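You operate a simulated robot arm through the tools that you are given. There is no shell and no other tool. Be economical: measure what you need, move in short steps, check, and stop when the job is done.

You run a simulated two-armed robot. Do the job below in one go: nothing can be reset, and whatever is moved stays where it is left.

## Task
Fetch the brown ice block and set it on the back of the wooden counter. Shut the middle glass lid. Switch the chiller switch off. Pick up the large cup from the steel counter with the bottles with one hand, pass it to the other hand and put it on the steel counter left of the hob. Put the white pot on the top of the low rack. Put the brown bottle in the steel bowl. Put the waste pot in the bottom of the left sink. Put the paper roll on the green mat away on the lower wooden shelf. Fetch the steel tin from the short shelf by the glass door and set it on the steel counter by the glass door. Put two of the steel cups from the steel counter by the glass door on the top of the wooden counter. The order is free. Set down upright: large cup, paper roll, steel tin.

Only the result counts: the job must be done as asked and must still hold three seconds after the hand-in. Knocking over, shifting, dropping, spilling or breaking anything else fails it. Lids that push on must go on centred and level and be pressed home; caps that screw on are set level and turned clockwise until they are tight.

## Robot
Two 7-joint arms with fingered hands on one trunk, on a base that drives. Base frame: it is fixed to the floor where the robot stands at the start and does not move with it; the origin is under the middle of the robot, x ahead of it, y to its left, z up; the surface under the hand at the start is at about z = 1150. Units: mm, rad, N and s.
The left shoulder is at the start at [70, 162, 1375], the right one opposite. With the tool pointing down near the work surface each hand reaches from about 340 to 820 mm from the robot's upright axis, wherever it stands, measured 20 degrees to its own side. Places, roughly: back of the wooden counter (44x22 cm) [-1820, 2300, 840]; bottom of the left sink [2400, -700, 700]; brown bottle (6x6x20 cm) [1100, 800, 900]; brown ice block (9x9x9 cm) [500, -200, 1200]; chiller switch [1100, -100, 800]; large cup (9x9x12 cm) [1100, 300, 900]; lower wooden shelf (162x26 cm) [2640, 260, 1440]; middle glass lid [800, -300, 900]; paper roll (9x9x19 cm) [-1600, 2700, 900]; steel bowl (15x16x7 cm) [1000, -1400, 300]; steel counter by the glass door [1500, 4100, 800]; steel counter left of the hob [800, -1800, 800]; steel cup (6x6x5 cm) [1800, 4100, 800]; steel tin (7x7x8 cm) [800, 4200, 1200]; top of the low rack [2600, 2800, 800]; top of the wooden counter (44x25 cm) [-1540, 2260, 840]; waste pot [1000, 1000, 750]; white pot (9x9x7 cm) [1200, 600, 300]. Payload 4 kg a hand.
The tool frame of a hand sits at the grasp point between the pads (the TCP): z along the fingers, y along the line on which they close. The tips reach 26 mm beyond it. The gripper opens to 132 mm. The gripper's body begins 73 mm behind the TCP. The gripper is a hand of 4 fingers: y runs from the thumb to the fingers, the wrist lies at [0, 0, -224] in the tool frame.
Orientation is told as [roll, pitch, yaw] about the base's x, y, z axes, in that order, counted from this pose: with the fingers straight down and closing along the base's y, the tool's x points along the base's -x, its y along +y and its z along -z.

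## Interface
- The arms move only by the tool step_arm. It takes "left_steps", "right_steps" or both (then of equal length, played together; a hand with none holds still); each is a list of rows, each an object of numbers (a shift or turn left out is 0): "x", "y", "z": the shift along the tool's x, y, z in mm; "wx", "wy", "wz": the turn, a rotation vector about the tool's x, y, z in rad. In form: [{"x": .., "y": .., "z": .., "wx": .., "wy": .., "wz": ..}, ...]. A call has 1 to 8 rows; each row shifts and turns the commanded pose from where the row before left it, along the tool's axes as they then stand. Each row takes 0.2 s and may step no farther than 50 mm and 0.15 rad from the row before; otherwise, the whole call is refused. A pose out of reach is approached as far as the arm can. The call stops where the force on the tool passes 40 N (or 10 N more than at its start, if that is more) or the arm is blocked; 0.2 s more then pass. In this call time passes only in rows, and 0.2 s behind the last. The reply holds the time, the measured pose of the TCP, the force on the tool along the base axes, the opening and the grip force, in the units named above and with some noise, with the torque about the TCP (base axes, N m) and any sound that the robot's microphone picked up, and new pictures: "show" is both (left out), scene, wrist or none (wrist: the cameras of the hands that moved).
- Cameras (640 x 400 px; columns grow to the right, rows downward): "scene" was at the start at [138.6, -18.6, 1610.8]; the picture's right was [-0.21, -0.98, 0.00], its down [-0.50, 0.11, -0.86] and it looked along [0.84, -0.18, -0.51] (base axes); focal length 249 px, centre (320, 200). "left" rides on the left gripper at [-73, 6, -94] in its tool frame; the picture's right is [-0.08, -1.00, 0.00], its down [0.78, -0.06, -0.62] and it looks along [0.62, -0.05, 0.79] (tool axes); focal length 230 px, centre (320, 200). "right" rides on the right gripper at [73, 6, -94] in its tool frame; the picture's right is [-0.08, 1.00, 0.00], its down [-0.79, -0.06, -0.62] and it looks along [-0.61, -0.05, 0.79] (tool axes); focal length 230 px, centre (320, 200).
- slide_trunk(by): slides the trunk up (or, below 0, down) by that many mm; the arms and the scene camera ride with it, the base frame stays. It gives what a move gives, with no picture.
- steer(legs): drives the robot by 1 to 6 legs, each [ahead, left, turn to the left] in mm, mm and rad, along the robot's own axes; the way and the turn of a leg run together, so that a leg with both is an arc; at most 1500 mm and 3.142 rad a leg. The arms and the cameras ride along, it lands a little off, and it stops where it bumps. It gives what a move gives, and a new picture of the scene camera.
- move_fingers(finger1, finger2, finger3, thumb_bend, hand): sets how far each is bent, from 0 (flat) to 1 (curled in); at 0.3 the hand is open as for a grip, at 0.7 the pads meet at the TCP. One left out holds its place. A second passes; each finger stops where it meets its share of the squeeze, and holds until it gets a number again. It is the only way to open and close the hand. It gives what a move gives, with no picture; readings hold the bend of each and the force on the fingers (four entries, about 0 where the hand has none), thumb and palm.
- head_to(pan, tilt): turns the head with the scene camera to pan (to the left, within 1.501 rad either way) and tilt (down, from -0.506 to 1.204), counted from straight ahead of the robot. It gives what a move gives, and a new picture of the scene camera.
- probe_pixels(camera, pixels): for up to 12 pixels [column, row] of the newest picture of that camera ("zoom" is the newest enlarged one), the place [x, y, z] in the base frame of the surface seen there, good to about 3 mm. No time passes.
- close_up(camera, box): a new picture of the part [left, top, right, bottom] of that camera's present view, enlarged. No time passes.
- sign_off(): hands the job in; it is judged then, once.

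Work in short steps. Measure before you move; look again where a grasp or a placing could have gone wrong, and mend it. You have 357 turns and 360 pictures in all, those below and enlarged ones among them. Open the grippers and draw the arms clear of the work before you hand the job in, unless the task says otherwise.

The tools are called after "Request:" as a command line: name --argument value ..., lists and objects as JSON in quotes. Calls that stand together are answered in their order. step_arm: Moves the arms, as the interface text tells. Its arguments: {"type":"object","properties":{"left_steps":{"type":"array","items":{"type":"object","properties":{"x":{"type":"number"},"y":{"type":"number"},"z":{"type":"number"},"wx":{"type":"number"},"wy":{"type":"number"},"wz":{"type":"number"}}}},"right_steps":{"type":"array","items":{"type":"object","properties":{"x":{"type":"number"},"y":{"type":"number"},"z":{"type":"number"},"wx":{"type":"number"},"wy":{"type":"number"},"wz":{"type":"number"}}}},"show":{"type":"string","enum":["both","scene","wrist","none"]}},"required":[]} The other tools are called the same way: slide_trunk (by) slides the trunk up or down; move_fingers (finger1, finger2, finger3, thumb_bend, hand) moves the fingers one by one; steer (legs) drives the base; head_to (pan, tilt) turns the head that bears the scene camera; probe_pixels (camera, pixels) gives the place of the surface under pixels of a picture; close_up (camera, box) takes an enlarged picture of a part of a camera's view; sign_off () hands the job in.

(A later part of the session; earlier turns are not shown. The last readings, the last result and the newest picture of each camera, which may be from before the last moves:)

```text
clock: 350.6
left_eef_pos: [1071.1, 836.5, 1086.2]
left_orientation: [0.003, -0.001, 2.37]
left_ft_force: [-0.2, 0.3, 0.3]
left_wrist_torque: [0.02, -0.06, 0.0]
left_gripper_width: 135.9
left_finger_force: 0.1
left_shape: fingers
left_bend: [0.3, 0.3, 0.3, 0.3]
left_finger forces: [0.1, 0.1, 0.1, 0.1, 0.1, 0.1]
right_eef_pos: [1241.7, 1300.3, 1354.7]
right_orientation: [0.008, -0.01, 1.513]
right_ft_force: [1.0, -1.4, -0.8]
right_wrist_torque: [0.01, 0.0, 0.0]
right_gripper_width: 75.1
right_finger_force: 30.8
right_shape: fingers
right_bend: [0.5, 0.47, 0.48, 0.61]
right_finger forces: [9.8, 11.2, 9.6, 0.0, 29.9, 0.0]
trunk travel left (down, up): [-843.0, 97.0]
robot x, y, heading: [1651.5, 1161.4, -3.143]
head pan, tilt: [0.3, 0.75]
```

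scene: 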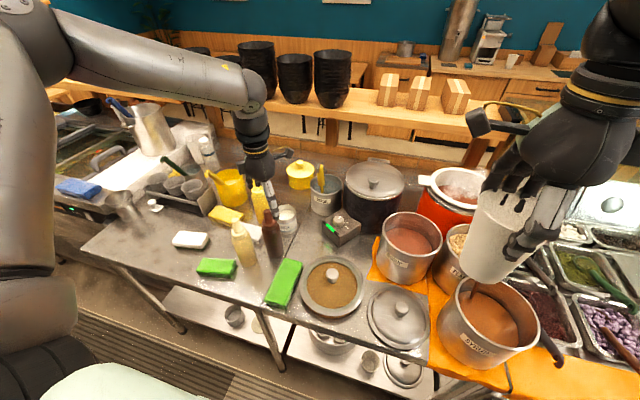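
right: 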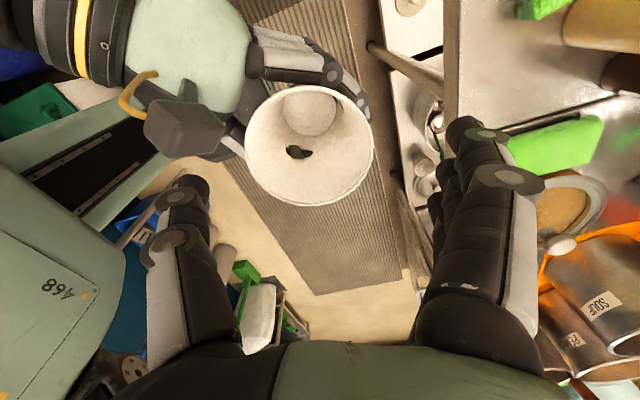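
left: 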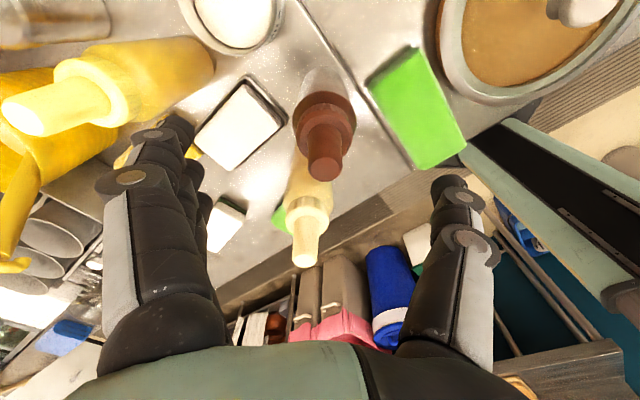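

Well centred. I narrow the fingers a little and lower with the trunk by 90 (the cup in the right hand stays well above the pots).

Request:
move_fingers --hand "left" --finger1 0.4 --finger2 0.4 --finger3 0.4 --thumb_bend 0.4

Request:
slide_trunk --by -90

Request:
close_up --camera "left" --box '[0, 0, 640, 400]'

```text
clock: 351.6
left_eef_pos: [1075.3, 841.4, 1088.9]
left_orientation: [0.009, 0.0, 2.368]
left_ft_force: [-0.5, 0.4, -0.2]
left_wrist_torque: [-0.01, 0.0, 0.01]
left_gripper_width: 104.8
left_finger_force: 0.0
left_shape: fingers
left_bend: [0.4, 0.4, 0.4, 0.4]
left_finger forces: [0.0, 0.0, 0.1, 0.0, 0.0, 0.0]
right_eef_pos: [1245.9, 1306.6, 1357.1]
right_orientation: [0.008, -0.005, 1.509]
right_ft_force: [-0.6, 0.0, -0.9]
right_wrist_torque: [0.03, 0.0, -0.03]
right_gripper_width: 75.1
right_finger_force: 29.9
right_shape: fingers
right_bend: [0.5, 0.47, 0.48, 0.61]
right_finger forces: [9.8, 11.2, 9.7, 0.1, 29.8, 0.1]
trunk travel left (down, up): [-843.0, 97.0]
robot x, y, heading: [1648.7, 1168.2, 3.141]
head pan, tilt: [0.3, 0.75]
```

```text
clock: 352.8
left_eef_pos: [1072.9, 840.4, 999.6]
left_orientation: [0.007, 0.001, 2.368]
left_ft_force: [-0.2, 0.4, 0.1]
left_wrist_torque: [0.0, -0.02, -0.01]
left_gripper_width: 104.5
left_finger_force: 0.0
left_shape: fingers
left_bend: [0.4, 0.4, 0.4, 0.4]
left_finger forces: [0.1, 0.0, 0.0, 0.0, 0.1, 0.0]
right_eef_pos: [1244.8, 1305.8, 1265.8]
right_orientation: [0.008, -0.009, 1.51]
right_ft_force: [0.0, -0.5, -0.1]
right_wrist_torque: [0.0, -0.01, 0.01]
right_gripper_width: 74.9
right_finger_force: 30.3
right_shape: fingers
right_bend: [0.5, 0.47, 0.48, 0.61]
right_finger forces: [9.8, 11.1, 9.5, 0.0, 30.0, 0.1]
trunk travel left (down, up): [-753.0, 187.0]
robot x, y, heading: [1651.4, 1158.7, 3.139]
head pan, tilt: [0.3, 0.75]
```

```text
1.00 times, centred on (320, 200) of left (not enlarged: the box is as wide or as high as the picture)
```

zoom: 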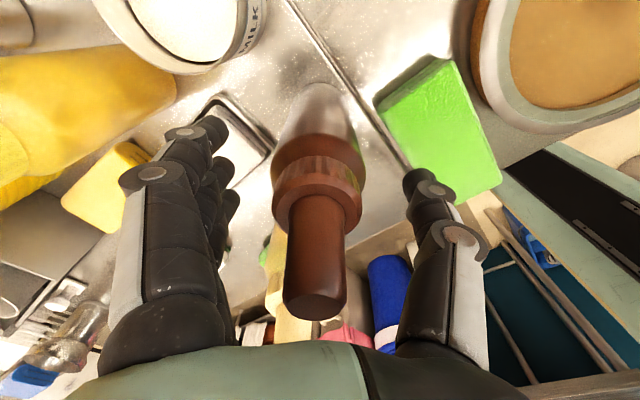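

Centred. Lower 9 mm more and close.

Request:
slide_trunk --by -9

Request:
move_fingers --hand "left" --finger1 0.7 --finger2 0.7 --finger3 0.7 --thumb_bend 0.7

Request:
slide_trunk --by 40

Request:
close_up --camera "scene" --box '[180, 140, 360, 300]'

```text
clock: 353.4
left_eef_pos: [1072.8, 840.6, 990.6]
left_orientation: [0.007, 0.0, 2.369]
left_ft_force: [-0.1, 0.3, 0.4]
left_wrist_torque: [0.03, 0.0, 0.0]
left_gripper_width: 104.6
left_finger_force: 0.1
left_shape: fingers
left_bend: [0.4, 0.4, 0.4, 0.4]
left_finger forces: [0.0, 0.1, 0.0, 0.0, 0.0, 0.0]
right_eef_pos: [1244.5, 1306.2, 1256.8]
right_orientation: [0.01, -0.008, 1.51]
right_ft_force: [-0.2, -0.5, 0.2]
right_wrist_torque: [0.0, 0.01, 0.0]
right_gripper_width: 74.9
right_finger_force: 30.4
right_shape: fingers
right_bend: [0.5, 0.47, 0.48, 0.61]
right_finger forces: [9.8, 11.2, 9.6, 0.0, 29.9, 0.0]
trunk travel left (down, up): [-744.0, 196.0]
robot x, y, heading: [1649.7, 1161.4, 3.139]
head pan, tilt: [0.3, 0.75]
```

```text
clock: 354.4
left_eef_pos: [1073.0, 840.8, 990.9]
left_orientation: [0.008, 0.0, 2.368]
left_ft_force: [0.7, 0.8, 0.9]
left_wrist_torque: [-0.04, 0.0, -0.03]
left_gripper_width: 47.6
left_finger_force: 21.3
left_shape: fingers
left_bend: [0.61, 0.54, 0.59, 0.6]
left_finger forces: [6.4, 7.2, 7.6, 0.0, 20.7, 0.0]
right_eef_pos: [1244.4, 1305.2, 1256.6]
right_orientation: [0.007, -0.008, 1.508]
right_ft_force: [0.7, -0.6, -1.1]
right_wrist_torque: [-0.02, -0.07, -0.04]
right_gripper_width: 74.9
right_finger_force: 30.8
right_shape: fingers
right_bend: [0.5, 0.47, 0.48, 0.61]
right_finger forces: [9.8, 11.1, 9.6, 0.1, 29.9, 0.0]
trunk travel left (down, up): [-744.0, 196.0]
robot x, y, heading: [1651.2, 1161.5, 3.145]
head pan, tilt: [0.3, 0.75]
```

```text
clock: 355.2
left_eef_pos: [1072.8, 840.2, 1029.9]
left_orientation: [0.007, -0.002, 2.369]
left_ft_force: [-0.5, 0.9, -3.9]
left_wrist_torque: [0.01, 0.01, 0.02]
left_gripper_width: 47.6
left_finger_force: 21.2
left_shape: fingers
left_bend: [0.61, 0.54, 0.59, 0.6]
left_finger forces: [6.4, 7.2, 7.6, 0.0, 20.7, 0.1]
right_eef_pos: [1244.5, 1305.6, 1295.5]
right_orientation: [0.006, -0.006, 1.51]
right_ft_force: [0.1, 0.9, -0.3]
right_wrist_torque: [-0.01, -0.01, 0.0]
right_gripper_width: 75.2
right_finger_force: 30.3
right_shape: fingers
right_bend: [0.5, 0.47, 0.48, 0.61]
right_finger forces: [9.9, 11.0, 9.5, 0.0, 29.9, 0.1]
trunk travel left (down, up): [-784.0, 156.0]
robot x, y, heading: [1650.1, 1161.2, 3.14]
head pan, tilt: [0.3, 0.75]
```

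```text
2.50 times, centred on (270, 220) of scene
```

zoom: 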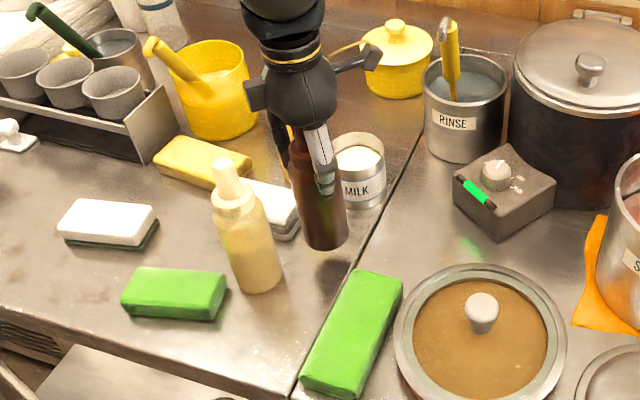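

Bottle lifted cleanly. I raise fully, back straight out, and slide down the aisle to the hob area (y≈-1480).

Request:
slide_trunk --by 150

Request:
steer --legs '[[-230, 0, 0], [0, 1320, 0], [0, 1320, 0]]'

Request:
head_to --pan 0.1 --tilt 0.65

```text
clock: 357.0
left_eef_pos: [1073.0, 840.5, 1180.6]
left_orientation: [0.008, 0.001, 2.367]
left_ft_force: [-0.3, 0.8, -3.6]
left_wrist_torque: [-0.01, 0.0, -0.02]
left_gripper_width: 47.9
left_finger_force: 20.5
left_shape: fingers
left_bend: [0.61, 0.54, 0.59, 0.6]
left_finger forces: [6.5, 7.2, 7.5, 0.1, 20.7, 0.0]
right_eef_pos: [1245.0, 1304.6, 1445.3]
right_orientation: [0.008, -0.007, 1.509]
right_ft_force: [0.0, 0.1, 0.4]
right_wrist_torque: [0.01, 0.04, 0.01]
right_gripper_width: 75.0
right_finger_force: 30.2
right_shape: fingers
right_bend: [0.5, 0.47, 0.48, 0.61]
right_finger forces: [9.8, 11.1, 9.5, 0.1, 29.9, 0.1]
trunk travel left (down, up): [-934.0, 6.0]
robot x, y, heading: [1653.0, 1164.7, 3.144]
head pan, tilt: [0.3, 0.75]
```

```text
clock: 371.4
left_eef_pos: [1329.3, -1844.5, 1180.8]
left_orientation: [0.006, 0.001, 2.372]
left_ft_force: [0.2, 0.7, -3.4]
left_wrist_torque: [0.02, 0.0, 0.03]
left_gripper_width: 47.4
left_finger_force: 21.4
left_shape: fingers
left_bend: [0.61, 0.54, 0.59, 0.6]
left_finger forces: [6.5, 7.2, 7.8, 0.1, 20.5, 0.1]
right_eef_pos: [1495.8, -1378.8, 1446.3]
right_orientation: [0.007, -0.005, 1.517]
right_ft_force: [-0.2, 0.0, -0.4]
right_wrist_torque: [-0.01, -0.02, 0.0]
right_gripper_width: 74.9
right_finger_force: 29.9
right_shape: fingers
right_bend: [0.5, 0.47, 0.48, 0.61]
right_finger forces: [9.8, 11.1, 9.5, 0.0, 29.9, 0.0]
trunk travel left (down, up): [-934.0, 6.0]
robot x, y, heading: [1904.1, -1522.6, -3.139]
head pan, tilt: [0.3, 0.75]
```

scene: 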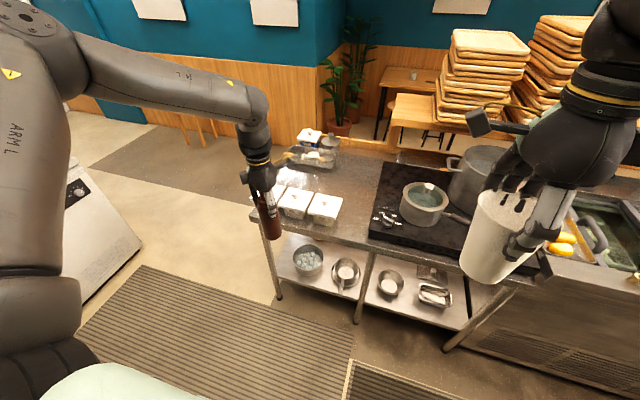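

```text
clock: 372.1
left_eef_pos: [1327.2, -1847.1, 1180.5]
left_orientation: [0.007, 0.0, 2.374]
left_ft_force: [0.1, 0.0, -3.3]
left_wrist_torque: [-0.01, 0.02, 0.0]
left_gripper_width: 47.7
left_finger_force: 20.6
left_shape: fingers
left_bend: [0.61, 0.54, 0.59, 0.6]
left_finger forces: [6.5, 7.3, 7.8, 0.1, 20.6, 0.0]
right_eef_pos: [1496.2, -1379.5, 1446.4]
right_orientation: [0.009, -0.007, 1.518]
right_ft_force: [-0.1, -0.3, 0.2]
right_wrist_torque: [0.02, 0.02, -0.03]
right_gripper_width: 75.0
right_finger_force: 30.5
right_shape: fingers
right_bend: [0.5, 0.47, 0.48, 0.61]
right_finger forces: [9.8, 11.1, 9.6, 0.1, 29.9, 0.0]
trunk travel left (down, up): [-934.0, 6.0]
robot x, y, heading: [1904.3, -1521.2, -3.138]
head pan, tilt: [0.099, 0.649]
```

scene: 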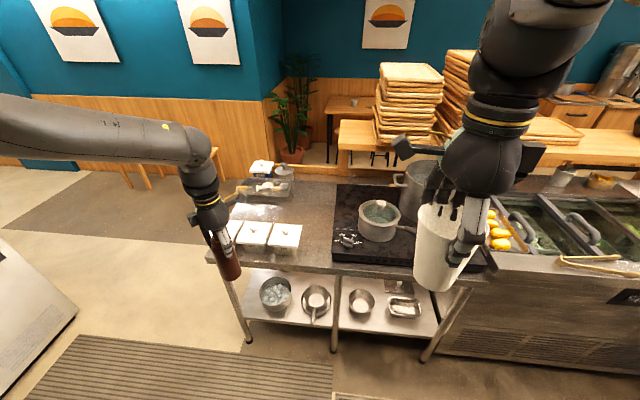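

I measure the free area on the counter left of the hob and the bowl.

Request:
probe_pixels --camera "scene" --pixels '[[305, 215], [320, 240], [310, 200], [320, 190], [300, 230], [272, 185], [255, 230], [330, 255], [338, 225], [362, 300], [362, 290], [400, 275]]'

Request:
close_up --camera "scene" --box '[200, 150, 440, 300]'

```text
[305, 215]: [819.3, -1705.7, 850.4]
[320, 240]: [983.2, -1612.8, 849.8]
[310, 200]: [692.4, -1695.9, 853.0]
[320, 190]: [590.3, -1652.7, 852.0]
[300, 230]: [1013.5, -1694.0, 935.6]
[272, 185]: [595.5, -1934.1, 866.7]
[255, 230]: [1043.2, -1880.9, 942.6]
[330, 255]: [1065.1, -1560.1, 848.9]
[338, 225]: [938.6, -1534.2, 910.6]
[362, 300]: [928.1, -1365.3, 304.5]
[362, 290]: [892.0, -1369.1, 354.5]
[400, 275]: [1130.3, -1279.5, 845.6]
```

```text
2.67 times, centred on (320, 225) of scene
```

zoom: 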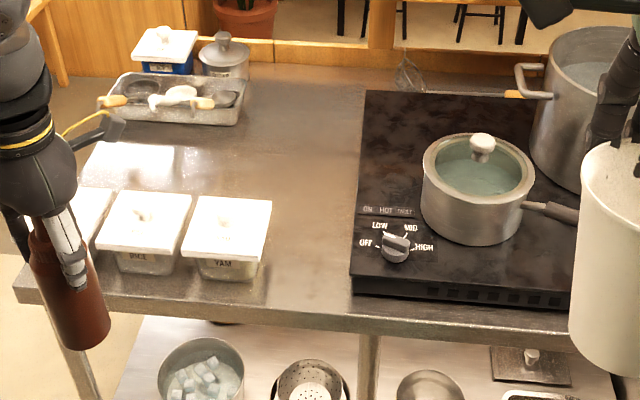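

The free spot is about (825,-1695), z 850. I check the white cabinet on the left, near where I'll stand.

Request:
probe_pixels --camera "scene" --pixels '[[40, 280], [75, 315], [5, 245], [20, 350], [210, 260], [100, 250]]'

```text
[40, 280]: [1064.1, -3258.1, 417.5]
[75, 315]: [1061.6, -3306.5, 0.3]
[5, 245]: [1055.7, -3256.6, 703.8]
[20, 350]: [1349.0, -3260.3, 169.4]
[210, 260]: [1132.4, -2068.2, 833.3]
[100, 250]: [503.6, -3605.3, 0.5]
```

Plenty of room. I drive to about (1420,-1990) and lower the trunk partly.

Request:
steer --legs '[[0, 465, 0], [480, 0, 0]]'

Request:
slide_trunk --by -230

Request:
head_to --pan -0.3 --tilt 0.75

```text
clock: 377.3
left_eef_pos: [848.7, -2299.3, 1180.9]
left_orientation: [0.008, -0.002, 2.361]
left_ft_force: [0.1, -0.7, -3.1]
left_wrist_torque: [0.01, 0.05, -0.01]
left_gripper_width: 47.5
left_finger_force: 21.0
left_shape: fingers
left_bend: [0.61, 0.54, 0.59, 0.6]
left_finger forces: [6.5, 7.3, 7.9, 0.1, 20.7, 0.1]
right_eef_pos: [1024.5, -1833.7, 1447.2]
right_orientation: [0.012, -0.007, 1.502]
right_ft_force: [0.5, -0.2, -0.1]
right_wrist_torque: [0.0, 0.01, 0.0]
right_gripper_width: 75.2
right_finger_force: 30.3
right_shape: fingers
right_bend: [0.5, 0.47, 0.48, 0.61]
right_finger forces: [9.9, 11.1, 9.6, 0.1, 29.9, 0.1]
trunk travel left (down, up): [-934.0, 6.0]
robot x, y, heading: [1426.2, -1982.3, 3.136]
head pan, tilt: [0.099, 0.649]
```

scene: 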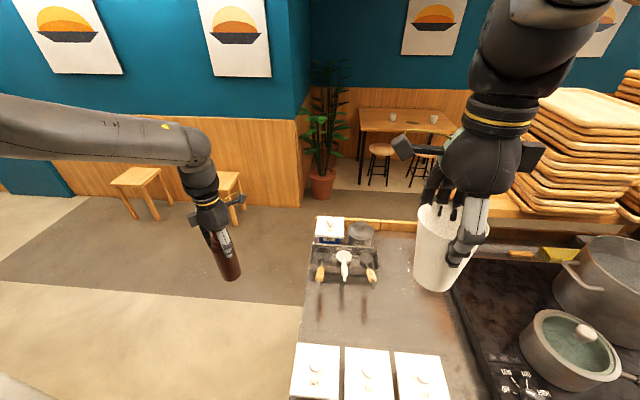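

```text
clock: 379.8
left_eef_pos: [848.0, -2299.3, 951.2]
left_orientation: [0.007, 0.001, 2.36]
left_ft_force: [-0.9, -0.2, -3.2]
left_wrist_torque: [-0.02, 0.01, -0.03]
left_gripper_width: 47.6
left_finger_force: 20.9
left_shape: fingers
left_bend: [0.61, 0.54, 0.59, 0.6]
left_finger forces: [6.5, 7.2, 7.8, 0.0, 20.6, 0.0]
right_eef_pos: [1021.8, -1835.5, 1216.4]
right_orientation: [0.008, -0.007, 1.501]
right_ft_force: [0.3, -0.2, -0.2]
right_wrist_torque: [0.03, 0.02, 0.05]
right_gripper_width: 75.0
right_finger_force: 30.2
right_shape: fingers
right_bend: [0.5, 0.47, 0.48, 0.61]
right_finger forces: [9.8, 11.1, 9.7, 0.1, 29.9, 0.0]
trunk travel left (down, up): [-704.0, 236.0]
robot x, y, heading: [1429.4, -1982.8, 3.131]
head pan, tilt: [0.099, 0.649]
```

```text
clock: 380.6
left_eef_pos: [847.8, -2299.9, 949.7]
left_orientation: [0.006, -0.001, 2.36]
left_ft_force: [0.1, -0.7, -4.1]
left_wrist_torque: [0.03, -0.03, -0.01]
left_gripper_width: 47.7
left_finger_force: 21.2
left_shape: fingers
left_bend: [0.61, 0.54, 0.59, 0.6]
left_finger forces: [6.5, 7.2, 8.0, 0.0, 20.6, 0.0]
right_eef_pos: [1022.9, -1834.7, 1216.5]
right_orientation: [0.009, -0.008, 1.502]
right_ft_force: [-0.9, 0.3, -0.7]
right_wrist_torque: [-0.01, -0.02, 0.0]
right_gripper_width: 74.8
right_finger_force: 29.8
right_shape: fingers
right_bend: [0.5, 0.47, 0.48, 0.61]
right_finger forces: [9.8, 11.1, 9.7, 0.0, 29.9, 0.0]
trunk travel left (down, up): [-704.0, 236.0]
robot x, y, heading: [1425.2, -1985.9, 3.136]
head pan, tilt: [-0.3, 0.75]
```

scene: 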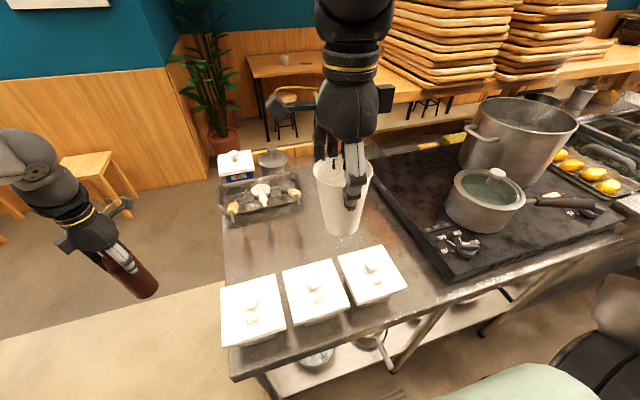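

I move the right hand with the cup over the free spot, going down to z≈1105.

Request:
step_arm --right_steps '[{"x": -22, "y": 34, "z": 18}, {"x": -22, "y": 34, "z": 18}, {"x": -22, "y": 34, "z": 18}, {"x": -22, "y": 34, "z": 18}, {"x": -22, "y": 34, "z": 18}, {"x": -21, "y": 37, "z": 18}]' --show "scene"

```text
clock: 382.0
left_eef_pos: [844.3, -2299.9, 949.4]
left_orientation: [0.005, 0.002, 2.359]
left_ft_force: [0.2, -0.8, -4.2]
left_wrist_torque: [-0.01, -0.03, -0.04]
left_gripper_width: 47.6
left_finger_force: 21.3
left_shape: fingers
left_bend: [0.61, 0.54, 0.59, 0.6]
left_finger forces: [6.6, 7.2, 7.8, 0.1, 20.7, 0.0]
right_eef_pos: [823.0, -1689.8, 1109.0]
right_orientation: [0.008, -0.007, 1.502]
right_ft_force: [-0.6, 0.5, -0.8]
right_wrist_torque: [0.02, -0.01, -0.03]
right_gripper_width: 74.9
right_finger_force: 29.9
right_shape: fingers
right_bend: [0.5, 0.47, 0.48, 0.61]
right_finger forces: [10.0, 11.2, 9.6, 0.0, 29.7, 0.0]
trunk travel left (down, up): [-704.0, 236.0]
robot x, y, heading: [1427.0, -1986.1, 3.129]
head pan, tilt: [-0.3, 0.75]
```

scene: 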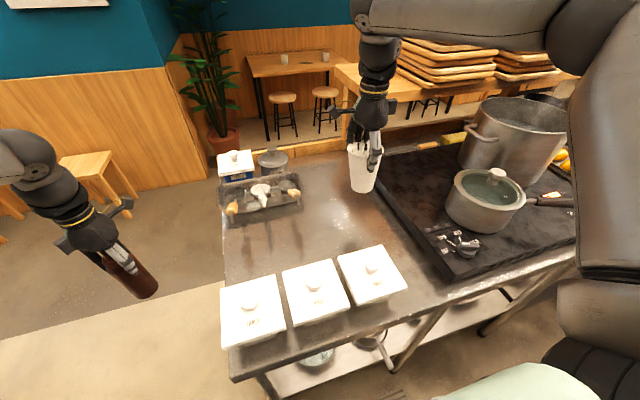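

I lower with the arm to just above the counter.

Request:
step_arm --right_steps '[{"z": 40}, {"z": 40}, {"z": 36}]' --show "scene"

Request:
close_up --camera "scene" --box '[280, 80, 480, 240]'

```text
clock: 382.8
left_eef_pos: [846.3, -2298.8, 950.1]
left_orientation: [0.007, -0.001, 2.36]
left_ft_force: [0.0, -0.3, -3.1]
left_wrist_torque: [-0.02, 0.02, -0.02]
left_gripper_width: 47.4
left_finger_force: 21.3
left_shape: fingers
left_bend: [0.61, 0.54, 0.59, 0.6]
left_finger forces: [6.6, 7.2, 7.9, 0.0, 20.7, 0.0]
right_eef_pos: [823.5, -1686.2, 993.7]
right_orientation: [0.008, -0.008, 1.502]
right_ft_force: [0.0, 0.1, -0.3]
right_wrist_torque: [0.0, -0.02, -0.02]
right_gripper_width: 74.9
right_finger_force: 30.0
right_shape: fingers
right_bend: [0.5, 0.47, 0.48, 0.61]
right_finger forces: [10.0, 11.0, 9.8, 0.0, 29.6, 0.1]
trunk travel left (down, up): [-704.0, 236.0]
robot x, y, heading: [1423.4, -1984.9, 3.132]
head pan, tilt: [-0.3, 0.75]
```

scene: 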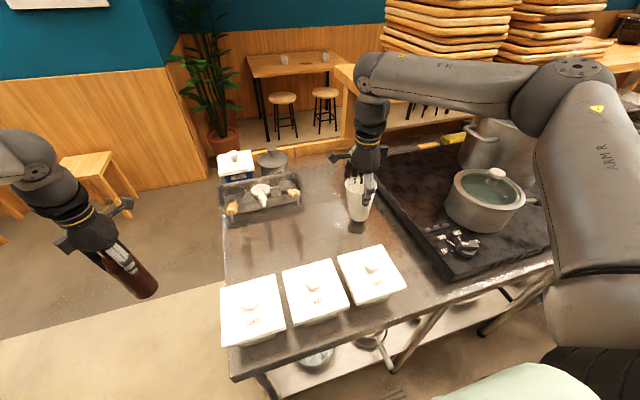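

```text
2.50 times, centred on (380, 160) of scene
```

zoom: 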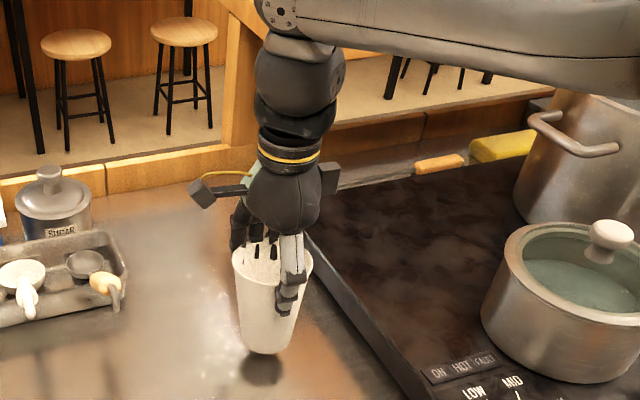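

About 20 mm to go. I lower in small steps until contact.

Request:
step_arm --right_steps '[{"z": 12}, {"z": 5}]' --show "none"

Request:
step_arm --right_steps '[{"z": 4}, {"z": 3}]' --show "none"

```text
clock: 383.4
left_eef_pos: [846.6, -2298.6, 949.8]
left_orientation: [0.008, -0.001, 2.36]
left_ft_force: [0.5, 0.1, -3.9]
left_wrist_torque: [-0.02, -0.03, 0.01]
left_gripper_width: 47.3
left_finger_force: 20.7
left_shape: fingers
left_bend: [0.61, 0.54, 0.59, 0.6]
left_finger forces: [6.5, 7.3, 7.9, 0.0, 20.6, 0.0]
right_eef_pos: [822.3, -1687.1, 978.9]
right_orientation: [0.009, -0.006, 1.5]
right_ft_force: [-0.1, 0.0, -0.6]
right_wrist_torque: [0.0, -0.01, -0.05]
right_gripper_width: 74.7
right_finger_force: 30.3
right_shape: fingers
right_bend: [0.5, 0.47, 0.48, 0.61]
right_finger forces: [10.0, 11.1, 9.7, 0.0, 29.5, 0.1]
trunk travel left (down, up): [-704.0, 236.0]
robot x, y, heading: [1428.3, -1981.3, 3.136]
head pan, tilt: [-0.3, 0.75]
```

```text
clock: 384.0
left_eef_pos: [846.0, -2299.1, 950.7]
left_orientation: [0.009, 0.002, 2.358]
left_ft_force: [-0.6, -0.6, -3.6]
left_wrist_torque: [0.0, 0.06, 0.01]
left_gripper_width: 47.5
left_finger_force: 21.0
left_shape: fingers
left_bend: [0.61, 0.54, 0.59, 0.6]
left_finger forces: [6.7, 7.3, 7.9, 0.0, 20.6, 0.0]
right_eef_pos: [823.0, -1687.9, 970.1]
right_orientation: [0.007, -0.007, 1.5]
right_ft_force: [0.3, -1.1, -0.6]
right_wrist_torque: [0.04, 0.0, -0.03]
right_gripper_width: 74.8
right_finger_force: 29.9
right_shape: fingers
right_bend: [0.5, 0.47, 0.48, 0.61]
right_finger forces: [10.1, 11.0, 9.7, 0.0, 29.5, 0.1]
trunk travel left (down, up): [-704.0, 236.0]
robot x, y, heading: [1430.6, -1980.9, 3.135]
head pan, tilt: [-0.3, 0.75]
```

Request:
step_arm --right_steps '[{"z": 3}, {"z": 3}]' --show "none"

Request:
close_up --camera "scene" --box '[300, 140, 440, 250]'

```text
clock: 384.6
left_eef_pos: [847.4, -2300.0, 949.5]
left_orientation: [0.008, 0.0, 2.361]
left_ft_force: [-0.2, 0.1, -3.5]
left_wrist_torque: [0.01, 0.05, -0.02]
left_gripper_width: 47.4
left_finger_force: 21.4
left_shape: fingers
left_bend: [0.61, 0.54, 0.59, 0.6]
left_finger forces: [6.6, 7.1, 7.9, 0.1, 20.7, 0.0]
right_eef_pos: [824.1, -1689.8, 966.8]
right_orientation: [0.007, -0.005, 1.503]
right_ft_force: [0.3, -0.6, 2.5]
right_wrist_torque: [-0.01, 0.14, -0.01]
right_gripper_width: 74.7
right_finger_force: 30.5
right_shape: fingers
right_bend: [0.5, 0.47, 0.48, 0.61]
right_finger forces: [10.0, 11.1, 9.8, 0.1, 29.6, 0.0]
trunk travel left (down, up): [-704.0, 236.0]
robot x, y, heading: [1428.7, -1984.0, 3.134]
head pan, tilt: [-0.3, 0.75]
```

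```text
3.64 times, centred on (370, 195) of scene
```

zoom: 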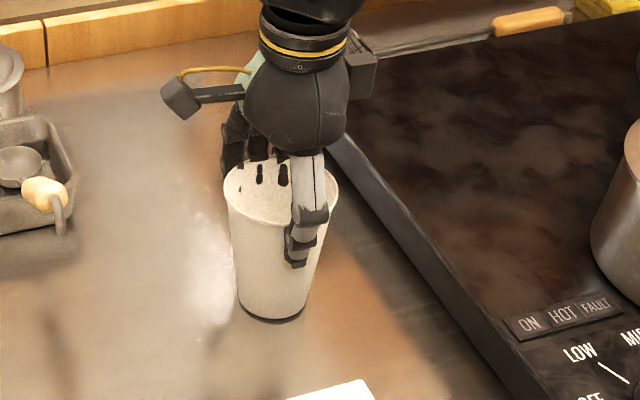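

The cup touches down (fz +2.5). I open the right hand and lift it away.

Request:
move_fingers --hand "right" --finger1 0.3 --finger2 0.3 --finger3 0.3 --thumb_bend 0.3

Request:
step_arm --right_steps '[{"z": -40}, {"z": -45}, {"z": -45}, {"z": -30, "y": -35}, {"y": -45}, {"y": -45}]' --show "scene"

```text
clock: 385.6
left_eef_pos: [847.6, -2300.4, 950.5]
left_orientation: [0.007, 0.0, 2.359]
left_ft_force: [0.6, -0.5, -4.1]
left_wrist_torque: [0.02, 0.05, -0.03]
left_gripper_width: 47.5
left_finger_force: 21.8
left_shape: fingers
left_bend: [0.61, 0.54, 0.59, 0.6]
left_finger forces: [6.5, 7.2, 8.0, 0.0, 20.6, 0.0]
right_eef_pos: [822.9, -1689.0, 966.0]
right_orientation: [0.008, -0.006, 1.502]
right_ft_force: [0.1, -0.7, 0.7]
right_wrist_torque: [0.03, -0.03, 0.02]
right_gripper_width: 135.7
right_finger_force: 0.0
right_shape: fingers
right_bend: [0.3, 0.3, 0.3, 0.3]
right_finger forces: [0.0, 0.0, 0.1, 0.0, 0.1, 0.0]
trunk travel left (down, up): [-704.0, 236.0]
robot x, y, heading: [1431.3, -1986.5, 3.132]
head pan, tilt: [-0.3, 0.75]
```

```text
clock: 387.0
left_eef_pos: [849.1, -2299.5, 950.4]
left_orientation: [0.01, 0.0, 2.359]
left_ft_force: [1.1, 0.3, -1.5]
left_wrist_torque: [0.0, 0.01, -0.02]
left_gripper_width: 47.5
left_finger_force: 21.1
left_shape: fingers
left_bend: [0.61, 0.54, 0.59, 0.6]
left_finger forces: [6.6, 7.3, 8.0, 0.0, 20.6, 0.0]
right_eef_pos: [949.3, -1695.8, 1124.2]
right_orientation: [0.009, -0.007, 1.503]
right_ft_force: [0.0, 0.1, 0.4]
right_wrist_torque: [0.04, 0.03, 0.02]
right_gripper_width: 135.9
right_finger_force: 0.2
right_shape: fingers
right_bend: [0.3, 0.3, 0.3, 0.3]
right_finger forces: [0.1, 0.1, 0.0, 0.0, 0.0, 0.0]
trunk travel left (down, up): [-704.0, 236.0]
robot x, y, heading: [1426.1, -1983.8, 3.135]
head pan, tilt: [-0.3, 0.75]
```

scene: 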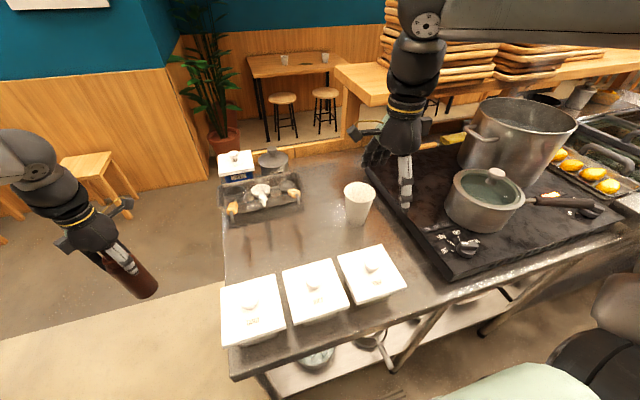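

The cup stands. Now the bottle: the bowl is 150 mm behind the counter's front edge, so I will enter with the hand tilted about 45°. I back off, move in front of the bowl, and turn both hands to normal yaw.

Request:
steer --legs '[[-480, 0, 0], [0, -935, 0]]'

Request:
step_arm --left_steps '[{"wz": -0.13}, {"wz": -0.13}, {"wz": -0.13}, {"wz": -0.13}, {"wz": -0.13}, {"wz": -0.13}, {"wz": 0}, {"wz": 0}]' --right_steps '[{"wz": -0.15}, {"wz": -0.15}, {"wz": -0.15}, {"wz": -0.15}, {"wz": -0.15}, {"wz": -0.15}, {"wz": -0.15}, {"wz": -0.15}]' --show "none"

Request:
step_arm --left_steps '[{"wy": -0.1}, {"wy": -0.1}, {"wy": -0.1}, {"wy": -0.1}, {"wy": -0.1}, {"wy": -0.1}, {"wy": -0.1}, {"wy": -0.1}]' --right_steps '[{"wz": -0.15}, {"wz": -0.15}, {"wz": -0.14}, {"x": 30}, {"x": 30}, {"x": 30}, {"x": 30}, {"x": 0}]' --show "scene"

```text
clock: 394.4
left_eef_pos: [1325.7, -1358.2, 949.6]
left_orientation: [0.005, 0.001, 2.351]
left_ft_force: [-0.8, -0.3, -4.0]
left_wrist_torque: [-0.02, 0.03, 0.0]
left_gripper_width: 47.1
left_finger_force: 22.5
left_shape: fingers
left_bend: [0.62, 0.54, 0.59, 0.6]
left_finger forces: [7.4, 7.1, 8.6, 0.1, 20.4, 0.0]
right_eef_pos: [1431.5, -755.5, 1123.8]
right_orientation: [0.006, -0.006, 1.492]
right_ft_force: [0.6, -0.2, 0.5]
right_wrist_torque: [0.04, -0.03, 0.03]
right_gripper_width: 135.9
right_finger_force: 0.1
right_shape: fingers
right_bend: [0.3, 0.3, 0.3, 0.3]
right_finger forces: [0.0, 0.0, 0.0, 0.0, 0.0, 0.0]
trunk travel left (down, up): [-704.0, 236.0]
robot x, y, heading: [1910.3, -1047.7, 3.12]
head pan, tilt: [-0.3, 0.75]
```

scene: 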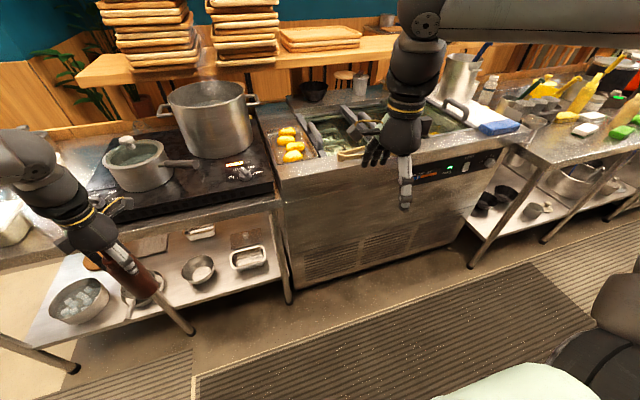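

```text
clock: 396.2
left_eef_pos: [1327.4, -1357.2, 949.3]
left_orientation: [0.004, -0.004, 3.131]
left_ft_force: [0.0, 0.0, -3.7]
left_wrist_torque: [0.03, -0.02, -0.03]
left_gripper_width: 47.1
left_finger_force: 21.9
left_shape: fingers
left_bend: [0.62, 0.54, 0.59, 0.6]
left_finger forces: [7.3, 7.2, 8.5, 0.0, 20.5, 0.0]
right_eef_pos: [1432.9, -754.7, 1122.0]
right_orientation: [-0.004, -0.009, 2.695]
right_ft_force: [0.3, -0.6, 0.5]
right_wrist_torque: [0.0, -0.01, -0.01]
right_gripper_width: 136.2
right_finger_force: 0.0
right_shape: fingers
right_bend: [0.3, 0.3, 0.3, 0.3]
right_finger forces: [0.1, 0.1, 0.0, 0.0, 0.0, 0.1]
trunk travel left (down, up): [-704.0, 236.0]
robot x, y, heading: [1907.6, -1046.2, 3.123]
head pan, tilt: [-0.3, 0.75]
```

```text
clock: 398.0
left_eef_pos: [1326.1, -1358.0, 948.8]
left_orientation: [0.007, -0.805, 3.126]
left_ft_force: [-0.5, 0.0, -3.1]
left_wrist_torque: [-0.01, -0.16, -0.01]
left_gripper_width: 46.8
left_finger_force: 22.2
left_shape: fingers
left_bend: [0.62, 0.54, 0.59, 0.6]
left_finger forces: [6.7, 7.0, 9.2, 0.0, 20.4, 0.0]
right_eef_pos: [1551.6, -757.6, 1123.1]
right_orientation: [-0.006, -0.006, 3.131]
right_ft_force: [-0.1, -0.4, -0.7]
right_wrist_torque: [0.01, -0.03, -0.04]
right_gripper_width: 136.0
right_finger_force: 0.0
right_shape: fingers
right_bend: [0.3, 0.3, 0.3, 0.3]
right_finger forces: [0.0, 0.0, 0.1, 0.0, 0.0, 0.0]
trunk travel left (down, up): [-704.0, 236.0]
robot x, y, heading: [1909.6, -1043.9, 3.124]
head pan, tilt: [-0.3, 0.75]
```

scene: 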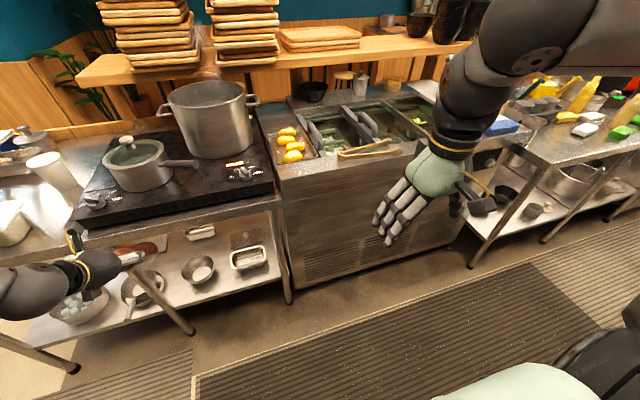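

The bottle is tilted 46°. I re-measure the bowl (198,268) and the table leg (190,330) precisely.

Request:
close_up --camera "scene" --box '[120, 200, 320, 340]'

Request:
probe_pixels --camera "zoom" --pixels '[[250, 183], [250, 262], [197, 215], [300, 220], [250, 225], [150, 320], [100, 250], [330, 260], [245, 275], [200, 330], [540, 300], [420, 15]]'

```text
2.86 times, centred on (220, 270) of scene
```

zoom: 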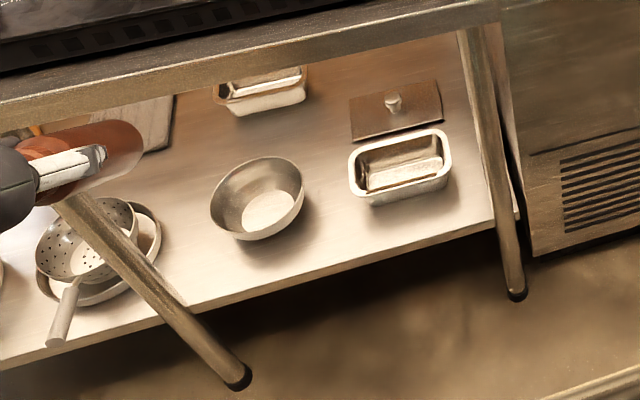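

```text
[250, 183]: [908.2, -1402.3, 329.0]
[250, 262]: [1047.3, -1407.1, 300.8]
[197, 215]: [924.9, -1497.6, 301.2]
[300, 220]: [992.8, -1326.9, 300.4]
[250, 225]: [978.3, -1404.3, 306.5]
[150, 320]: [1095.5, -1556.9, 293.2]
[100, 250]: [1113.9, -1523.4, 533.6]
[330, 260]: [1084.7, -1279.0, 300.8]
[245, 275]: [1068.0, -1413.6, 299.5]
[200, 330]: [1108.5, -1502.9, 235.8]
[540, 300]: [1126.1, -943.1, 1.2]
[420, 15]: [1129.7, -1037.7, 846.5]
```

I probe the rim points of the bowl itself.

Request:
probe_pixels --camera "zoom" --pixels '[[268, 158], [302, 182], [213, 205], [243, 237], [280, 222], [228, 175], [268, 210], [268, 195]]'

```text
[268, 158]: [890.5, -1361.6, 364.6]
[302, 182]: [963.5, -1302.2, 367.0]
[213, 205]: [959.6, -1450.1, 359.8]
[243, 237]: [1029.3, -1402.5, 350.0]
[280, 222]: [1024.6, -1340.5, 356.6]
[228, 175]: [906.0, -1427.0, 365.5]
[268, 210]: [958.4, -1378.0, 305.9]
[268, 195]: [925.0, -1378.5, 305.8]
```

Bowl centre (963,-1376), rim 367, inner bottom 306. I line up in y, lower the trunk so the hand is at z≈500, then will drive in.

Request:
steer --legs '[[0, 14, 0.015]]'

Request:
slide_trunk --by -400

Request:
slide_trunk --by -50

Request:
head_to --pan 0.35 --tilt 0.6

```text
clock: 398.8
left_eef_pos: [1331.1, -1374.7, 950.0]
left_orientation: [0.012, -0.804, 3.136]
left_ft_force: [-0.6, 1.3, -3.3]
left_wrist_torque: [-0.01, -0.16, 0.01]
left_gripper_width: 46.8
left_finger_force: 21.9
left_shape: fingers
left_bend: [0.62, 0.54, 0.59, 0.6]
left_finger forces: [6.7, 6.9, 9.3, 0.0, 20.6, 0.1]
right_eef_pos: [1549.8, -772.2, 1121.2]
right_orientation: [-0.003, -0.009, -3.14]
right_ft_force: [-0.2, 0.4, 0.6]
right_wrist_torque: [-0.03, -0.01, -0.01]
right_gripper_width: 135.8
right_finger_force: 0.0
right_shape: fingers
right_bend: [0.3, 0.3, 0.3, 0.3]
right_finger forces: [0.0, 0.1, 0.1, 0.1, 0.0, 0.1]
trunk travel left (down, up): [-704.0, 236.0]
robot x, y, heading: [1911.9, -1058.2, 3.139]
head pan, tilt: [-0.3, 0.75]
```

scene: 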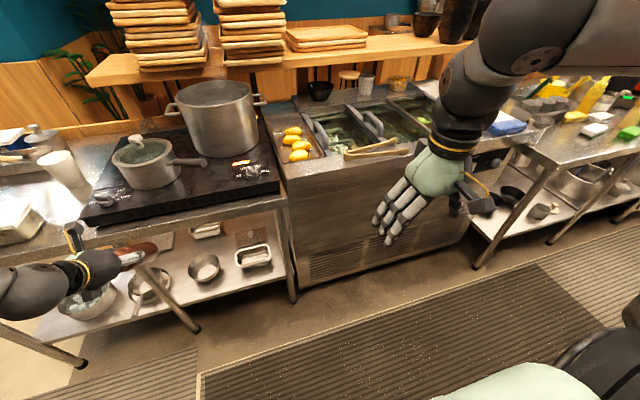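

```text
clock: 402.6
left_eef_pos: [1331.4, -1378.5, 549.8]
left_orientation: [0.006, -0.805, 3.137]
left_ft_force: [0.3, -0.3, -3.6]
left_wrist_torque: [0.03, -0.17, 0.04]
left_gripper_width: 46.8
left_finger_force: 22.0
left_shape: fingers
left_bend: [0.62, 0.54, 0.59, 0.6]
left_finger forces: [6.8, 6.9, 9.4, 0.0, 20.5, 0.1]
right_eef_pos: [1548.8, -776.4, 724.5]
right_orientation: [-0.007, -0.007, -3.14]
right_ft_force: [-0.1, 0.4, 0.0]
right_wrist_torque: [-0.02, -0.01, -0.02]
right_gripper_width: 136.0
right_finger_force: 0.1
right_shape: fingers
right_bend: [0.3, 0.3, 0.3, 0.3]
right_finger forces: [0.0, 0.0, 0.1, 0.0, 0.0, 0.0]
trunk travel left (down, up): [-304.0, 636.0]
robot x, y, heading: [1907.7, -1062.6, 3.135]
head pan, tilt: [-0.3, 0.75]
```

```text
clock: 403.5
left_eef_pos: [1331.2, -1378.8, 500.0]
left_orientation: [0.008, -0.804, 3.138]
left_ft_force: [-0.1, 0.3, -3.2]
left_wrist_torque: [0.03, -0.16, 0.0]
left_gripper_width: 47.1
left_finger_force: 21.7
left_shape: fingers
left_bend: [0.62, 0.54, 0.59, 0.6]
left_finger forces: [6.8, 7.1, 9.4, 0.0, 20.4, 0.1]
right_eef_pos: [1547.8, -775.1, 674.0]
right_orientation: [-0.007, -0.006, -3.138]
right_ft_force: [0.4, 0.3, 0.7]
right_wrist_torque: [-0.01, 0.0, 0.01]
right_gripper_width: 135.8
right_finger_force: 0.0
right_shape: fingers
right_bend: [0.3, 0.3, 0.3, 0.3]
right_finger forces: [0.0, 0.1, 0.0, 0.0, 0.0, 0.1]
trunk travel left (down, up): [-254.0, 686.0]
robot x, y, heading: [1907.5, -1058.4, 3.137]
head pan, tilt: [-0.3, 0.75]
```

```text
clock: 404.6
left_eef_pos: [1330.8, -1378.5, 499.9]
left_orientation: [0.007, -0.804, 3.139]
left_ft_force: [-0.5, -0.7, -2.8]
left_wrist_torque: [-0.03, -0.14, -0.01]
left_gripper_width: 46.7
left_finger_force: 22.0
left_shape: fingers
left_bend: [0.62, 0.54, 0.59, 0.6]
left_finger forces: [6.8, 7.0, 9.4, 0.1, 20.4, 0.0]
right_eef_pos: [1547.9, -775.8, 673.6]
right_orientation: [-0.007, -0.006, -3.139]
right_ft_force: [0.0, 0.5, 0.2]
right_wrist_torque: [0.03, -0.01, -0.03]
right_gripper_width: 136.0
right_finger_force: 0.1
right_shape: fingers
right_bend: [0.3, 0.3, 0.3, 0.3]
right_finger forces: [0.1, 0.0, 0.0, 0.0, 0.1, 0.0]
trunk travel left (down, up): [-254.0, 686.0]
robot x, y, heading: [1905.7, -1059.5, 3.134]
head pan, tilt: [0.351, 0.6]
```

scene: 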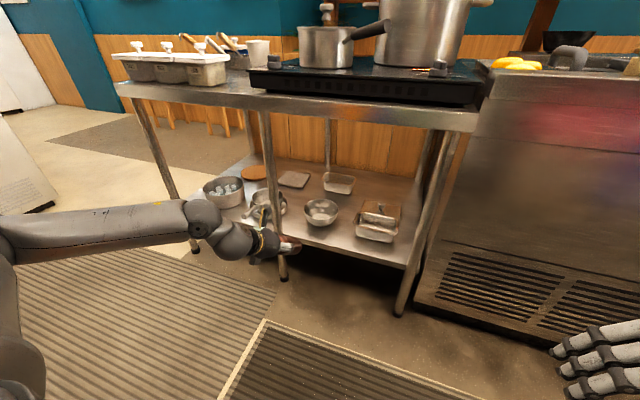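

The path between the legs is clear. I drive forward 200 and look.

Request:
steer --legs '[[200, 0, 0]]'

Request:
close_up --camera "scene" --box '[200, 120, 520, 320]'

Request:
close_up --camera "left" --box '[0, 0, 640, 400]'

```text
clock: 406.2
left_eef_pos: [1131.6, -1378.7, 499.2]
left_orientation: [0.006, -0.804, -3.14]
left_ft_force: [-0.5, -0.2, -3.5]
left_wrist_torque: [0.03, -0.19, -0.03]
left_gripper_width: 47.0
left_finger_force: 22.2
left_shape: fingers
left_bend: [0.62, 0.54, 0.59, 0.6]
left_finger forces: [6.8, 7.0, 9.5, 0.0, 20.3, 0.0]
right_eef_pos: [1346.6, -776.6, 674.0]
right_orientation: [-0.007, -0.007, -3.136]
right_ft_force: [0.6, 0.6, -0.6]
right_wrist_torque: [0.01, -0.04, -0.01]
right_gripper_width: 136.1
right_finger_force: 0.0
right_shape: fingers
right_bend: [0.3, 0.3, 0.3, 0.3]
right_finger forces: [0.0, 0.0, 0.0, 0.0, 0.1, 0.0]
trunk travel left (down, up): [-254.0, 686.0]
robot x, y, heading: [1708.3, -1060.8, 3.138]
head pan, tilt: [0.351, 0.6]
```

scene: 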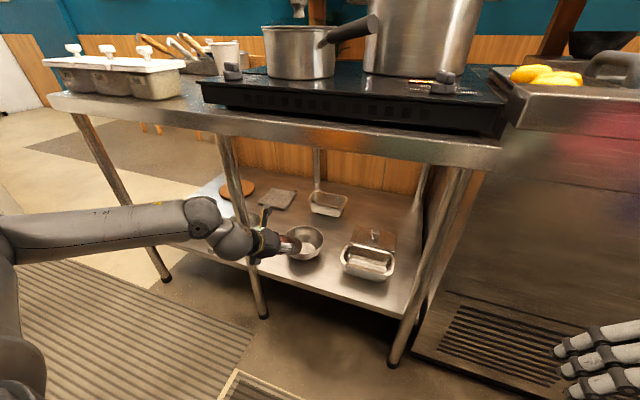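

```text
2.00 times, centred on (360, 220) of scene
```

zoom: 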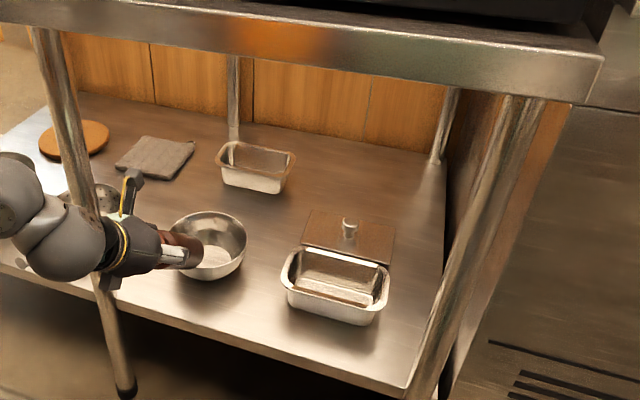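

```text
1.00 times, centred on (320, 200) of left (not enlarged: the box is as wide or as high as the picture)
```

zoom: 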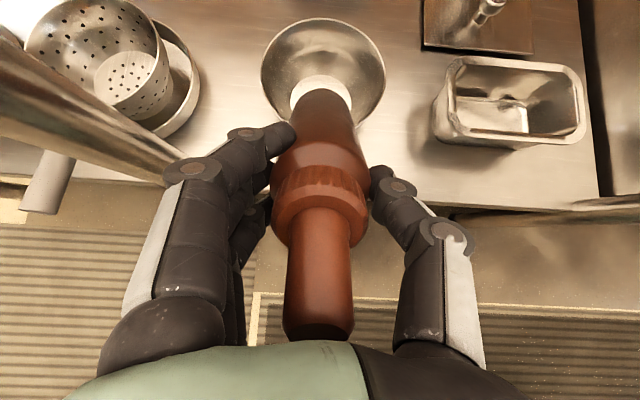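

Aligned: bottle (320) points at the bowl (322). I drive in the remaining 86.

Request:
steer --legs '[[86, 0, 0]]'

Request:
close_up --camera "left" --box '[0, 0, 640, 400]'

```text
clock: 407.3
left_eef_pos: [1043.5, -1379.9, 498.3]
left_orientation: [0.008, -0.804, 3.14]
left_ft_force: [0.0, 1.0, -4.0]
left_wrist_torque: [-0.01, -0.14, 0.01]
left_gripper_width: 47.0
left_finger_force: 22.7
left_shape: fingers
left_bend: [0.62, 0.54, 0.59, 0.6]
left_finger forces: [7.0, 6.9, 9.6, 0.0, 20.5, 0.0]
right_eef_pos: [1258.4, -775.9, 672.8]
right_orientation: [-0.007, -0.006, -3.134]
right_ft_force: [-0.7, -0.4, 0.3]
right_wrist_torque: [0.0, 0.0, 0.03]
right_gripper_width: 135.6
right_finger_force: 0.1
right_shape: fingers
right_bend: [0.3, 0.3, 0.3, 0.3]
right_finger forces: [0.1, 0.1, 0.0, 0.0, 0.0, 0.0]
trunk travel left (down, up): [-254.0, 686.0]
robot x, y, heading: [1617.4, -1058.7, 3.139]
head pan, tilt: [0.351, 0.6]
```

scene: 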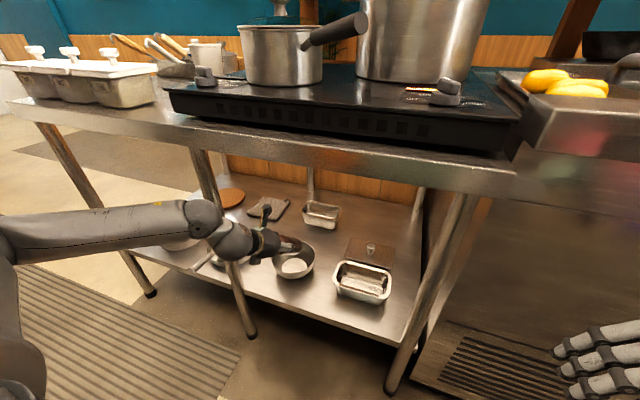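

```text
1.00 times, centred on (320, 200) of left (not enlarged: the box is as wide or as high as the picture)
```

zoom: 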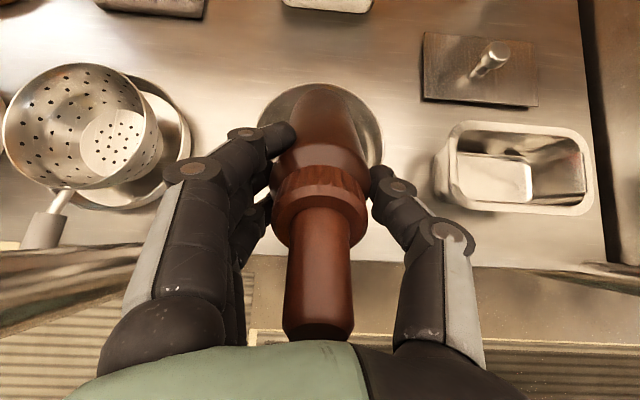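

Over the bowl. I lower 55 with the trunk, then in small steps.

Request:
slide_trunk --by -55

Request:
slide_trunk --by -8

Request:
close_up --camera "scene" --box '[180, 170, 400, 320]'

```text
clock: 408.2
left_eef_pos: [1045.1, -1379.8, 445.4]
left_orientation: [0.006, -0.805, 3.143]
left_ft_force: [-0.6, 0.1, -3.1]
left_wrist_torque: [-0.05, -0.14, 0.0]
left_gripper_width: 47.0
left_finger_force: 21.6
left_shape: fingers
left_bend: [0.62, 0.54, 0.59, 0.6]
left_finger forces: [6.9, 6.9, 9.7, 0.0, 20.5, 0.1]
right_eef_pos: [1260.2, -774.9, 618.5]
right_orientation: [-0.006, -0.005, -3.134]
right_ft_force: [0.1, 0.3, -0.2]
right_wrist_torque: [-0.03, 0.01, -0.01]
right_gripper_width: 135.9
right_finger_force: 0.0
right_shape: fingers
right_bend: [0.3, 0.3, 0.3, 0.3]
right_finger forces: [0.0, 0.1, 0.0, 0.1, 0.1, 0.1]
trunk travel left (down, up): [-199.0, 741.0]
robot x, y, heading: [1623.4, -1055.4, 3.138]
head pan, tilt: [0.351, 0.6]
```

```text
clock: 408.8
left_eef_pos: [1045.0, -1379.1, 436.5]
left_orientation: [0.007, -0.805, 3.141]
left_ft_force: [-0.9, -0.5, -3.3]
left_wrist_torque: [0.03, -0.11, 0.0]
left_gripper_width: 47.0
left_finger_force: 22.0
left_shape: fingers
left_bend: [0.62, 0.54, 0.59, 0.6]
left_finger forces: [6.9, 6.9, 9.6, 0.0, 20.5, 0.1]
right_eef_pos: [1260.3, -774.6, 610.4]
right_orientation: [-0.007, -0.008, -3.134]
right_ft_force: [0.3, -1.0, 0.1]
right_wrist_torque: [-0.04, 0.0, 0.0]
right_gripper_width: 135.9
right_finger_force: 0.0
right_shape: fingers
right_bend: [0.3, 0.3, 0.3, 0.3]
right_finger forces: [0.0, 0.0, 0.0, 0.1, 0.0, 0.0]
trunk travel left (down, up): [-191.0, 749.0]
robot x, y, heading: [1620.7, -1061.1, 3.137]
head pan, tilt: [0.351, 0.6]
```

```text
2.67 times, centred on (290, 245) of scene
```

zoom: 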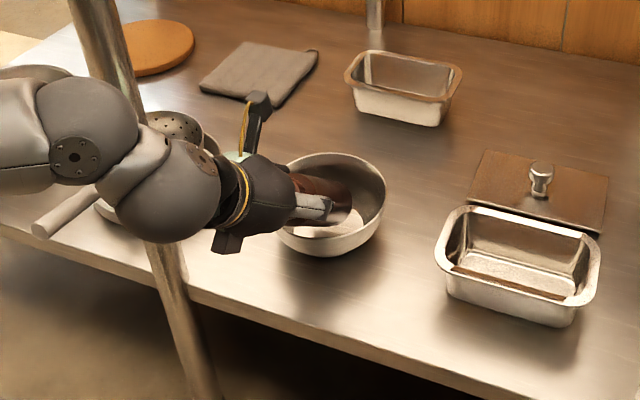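

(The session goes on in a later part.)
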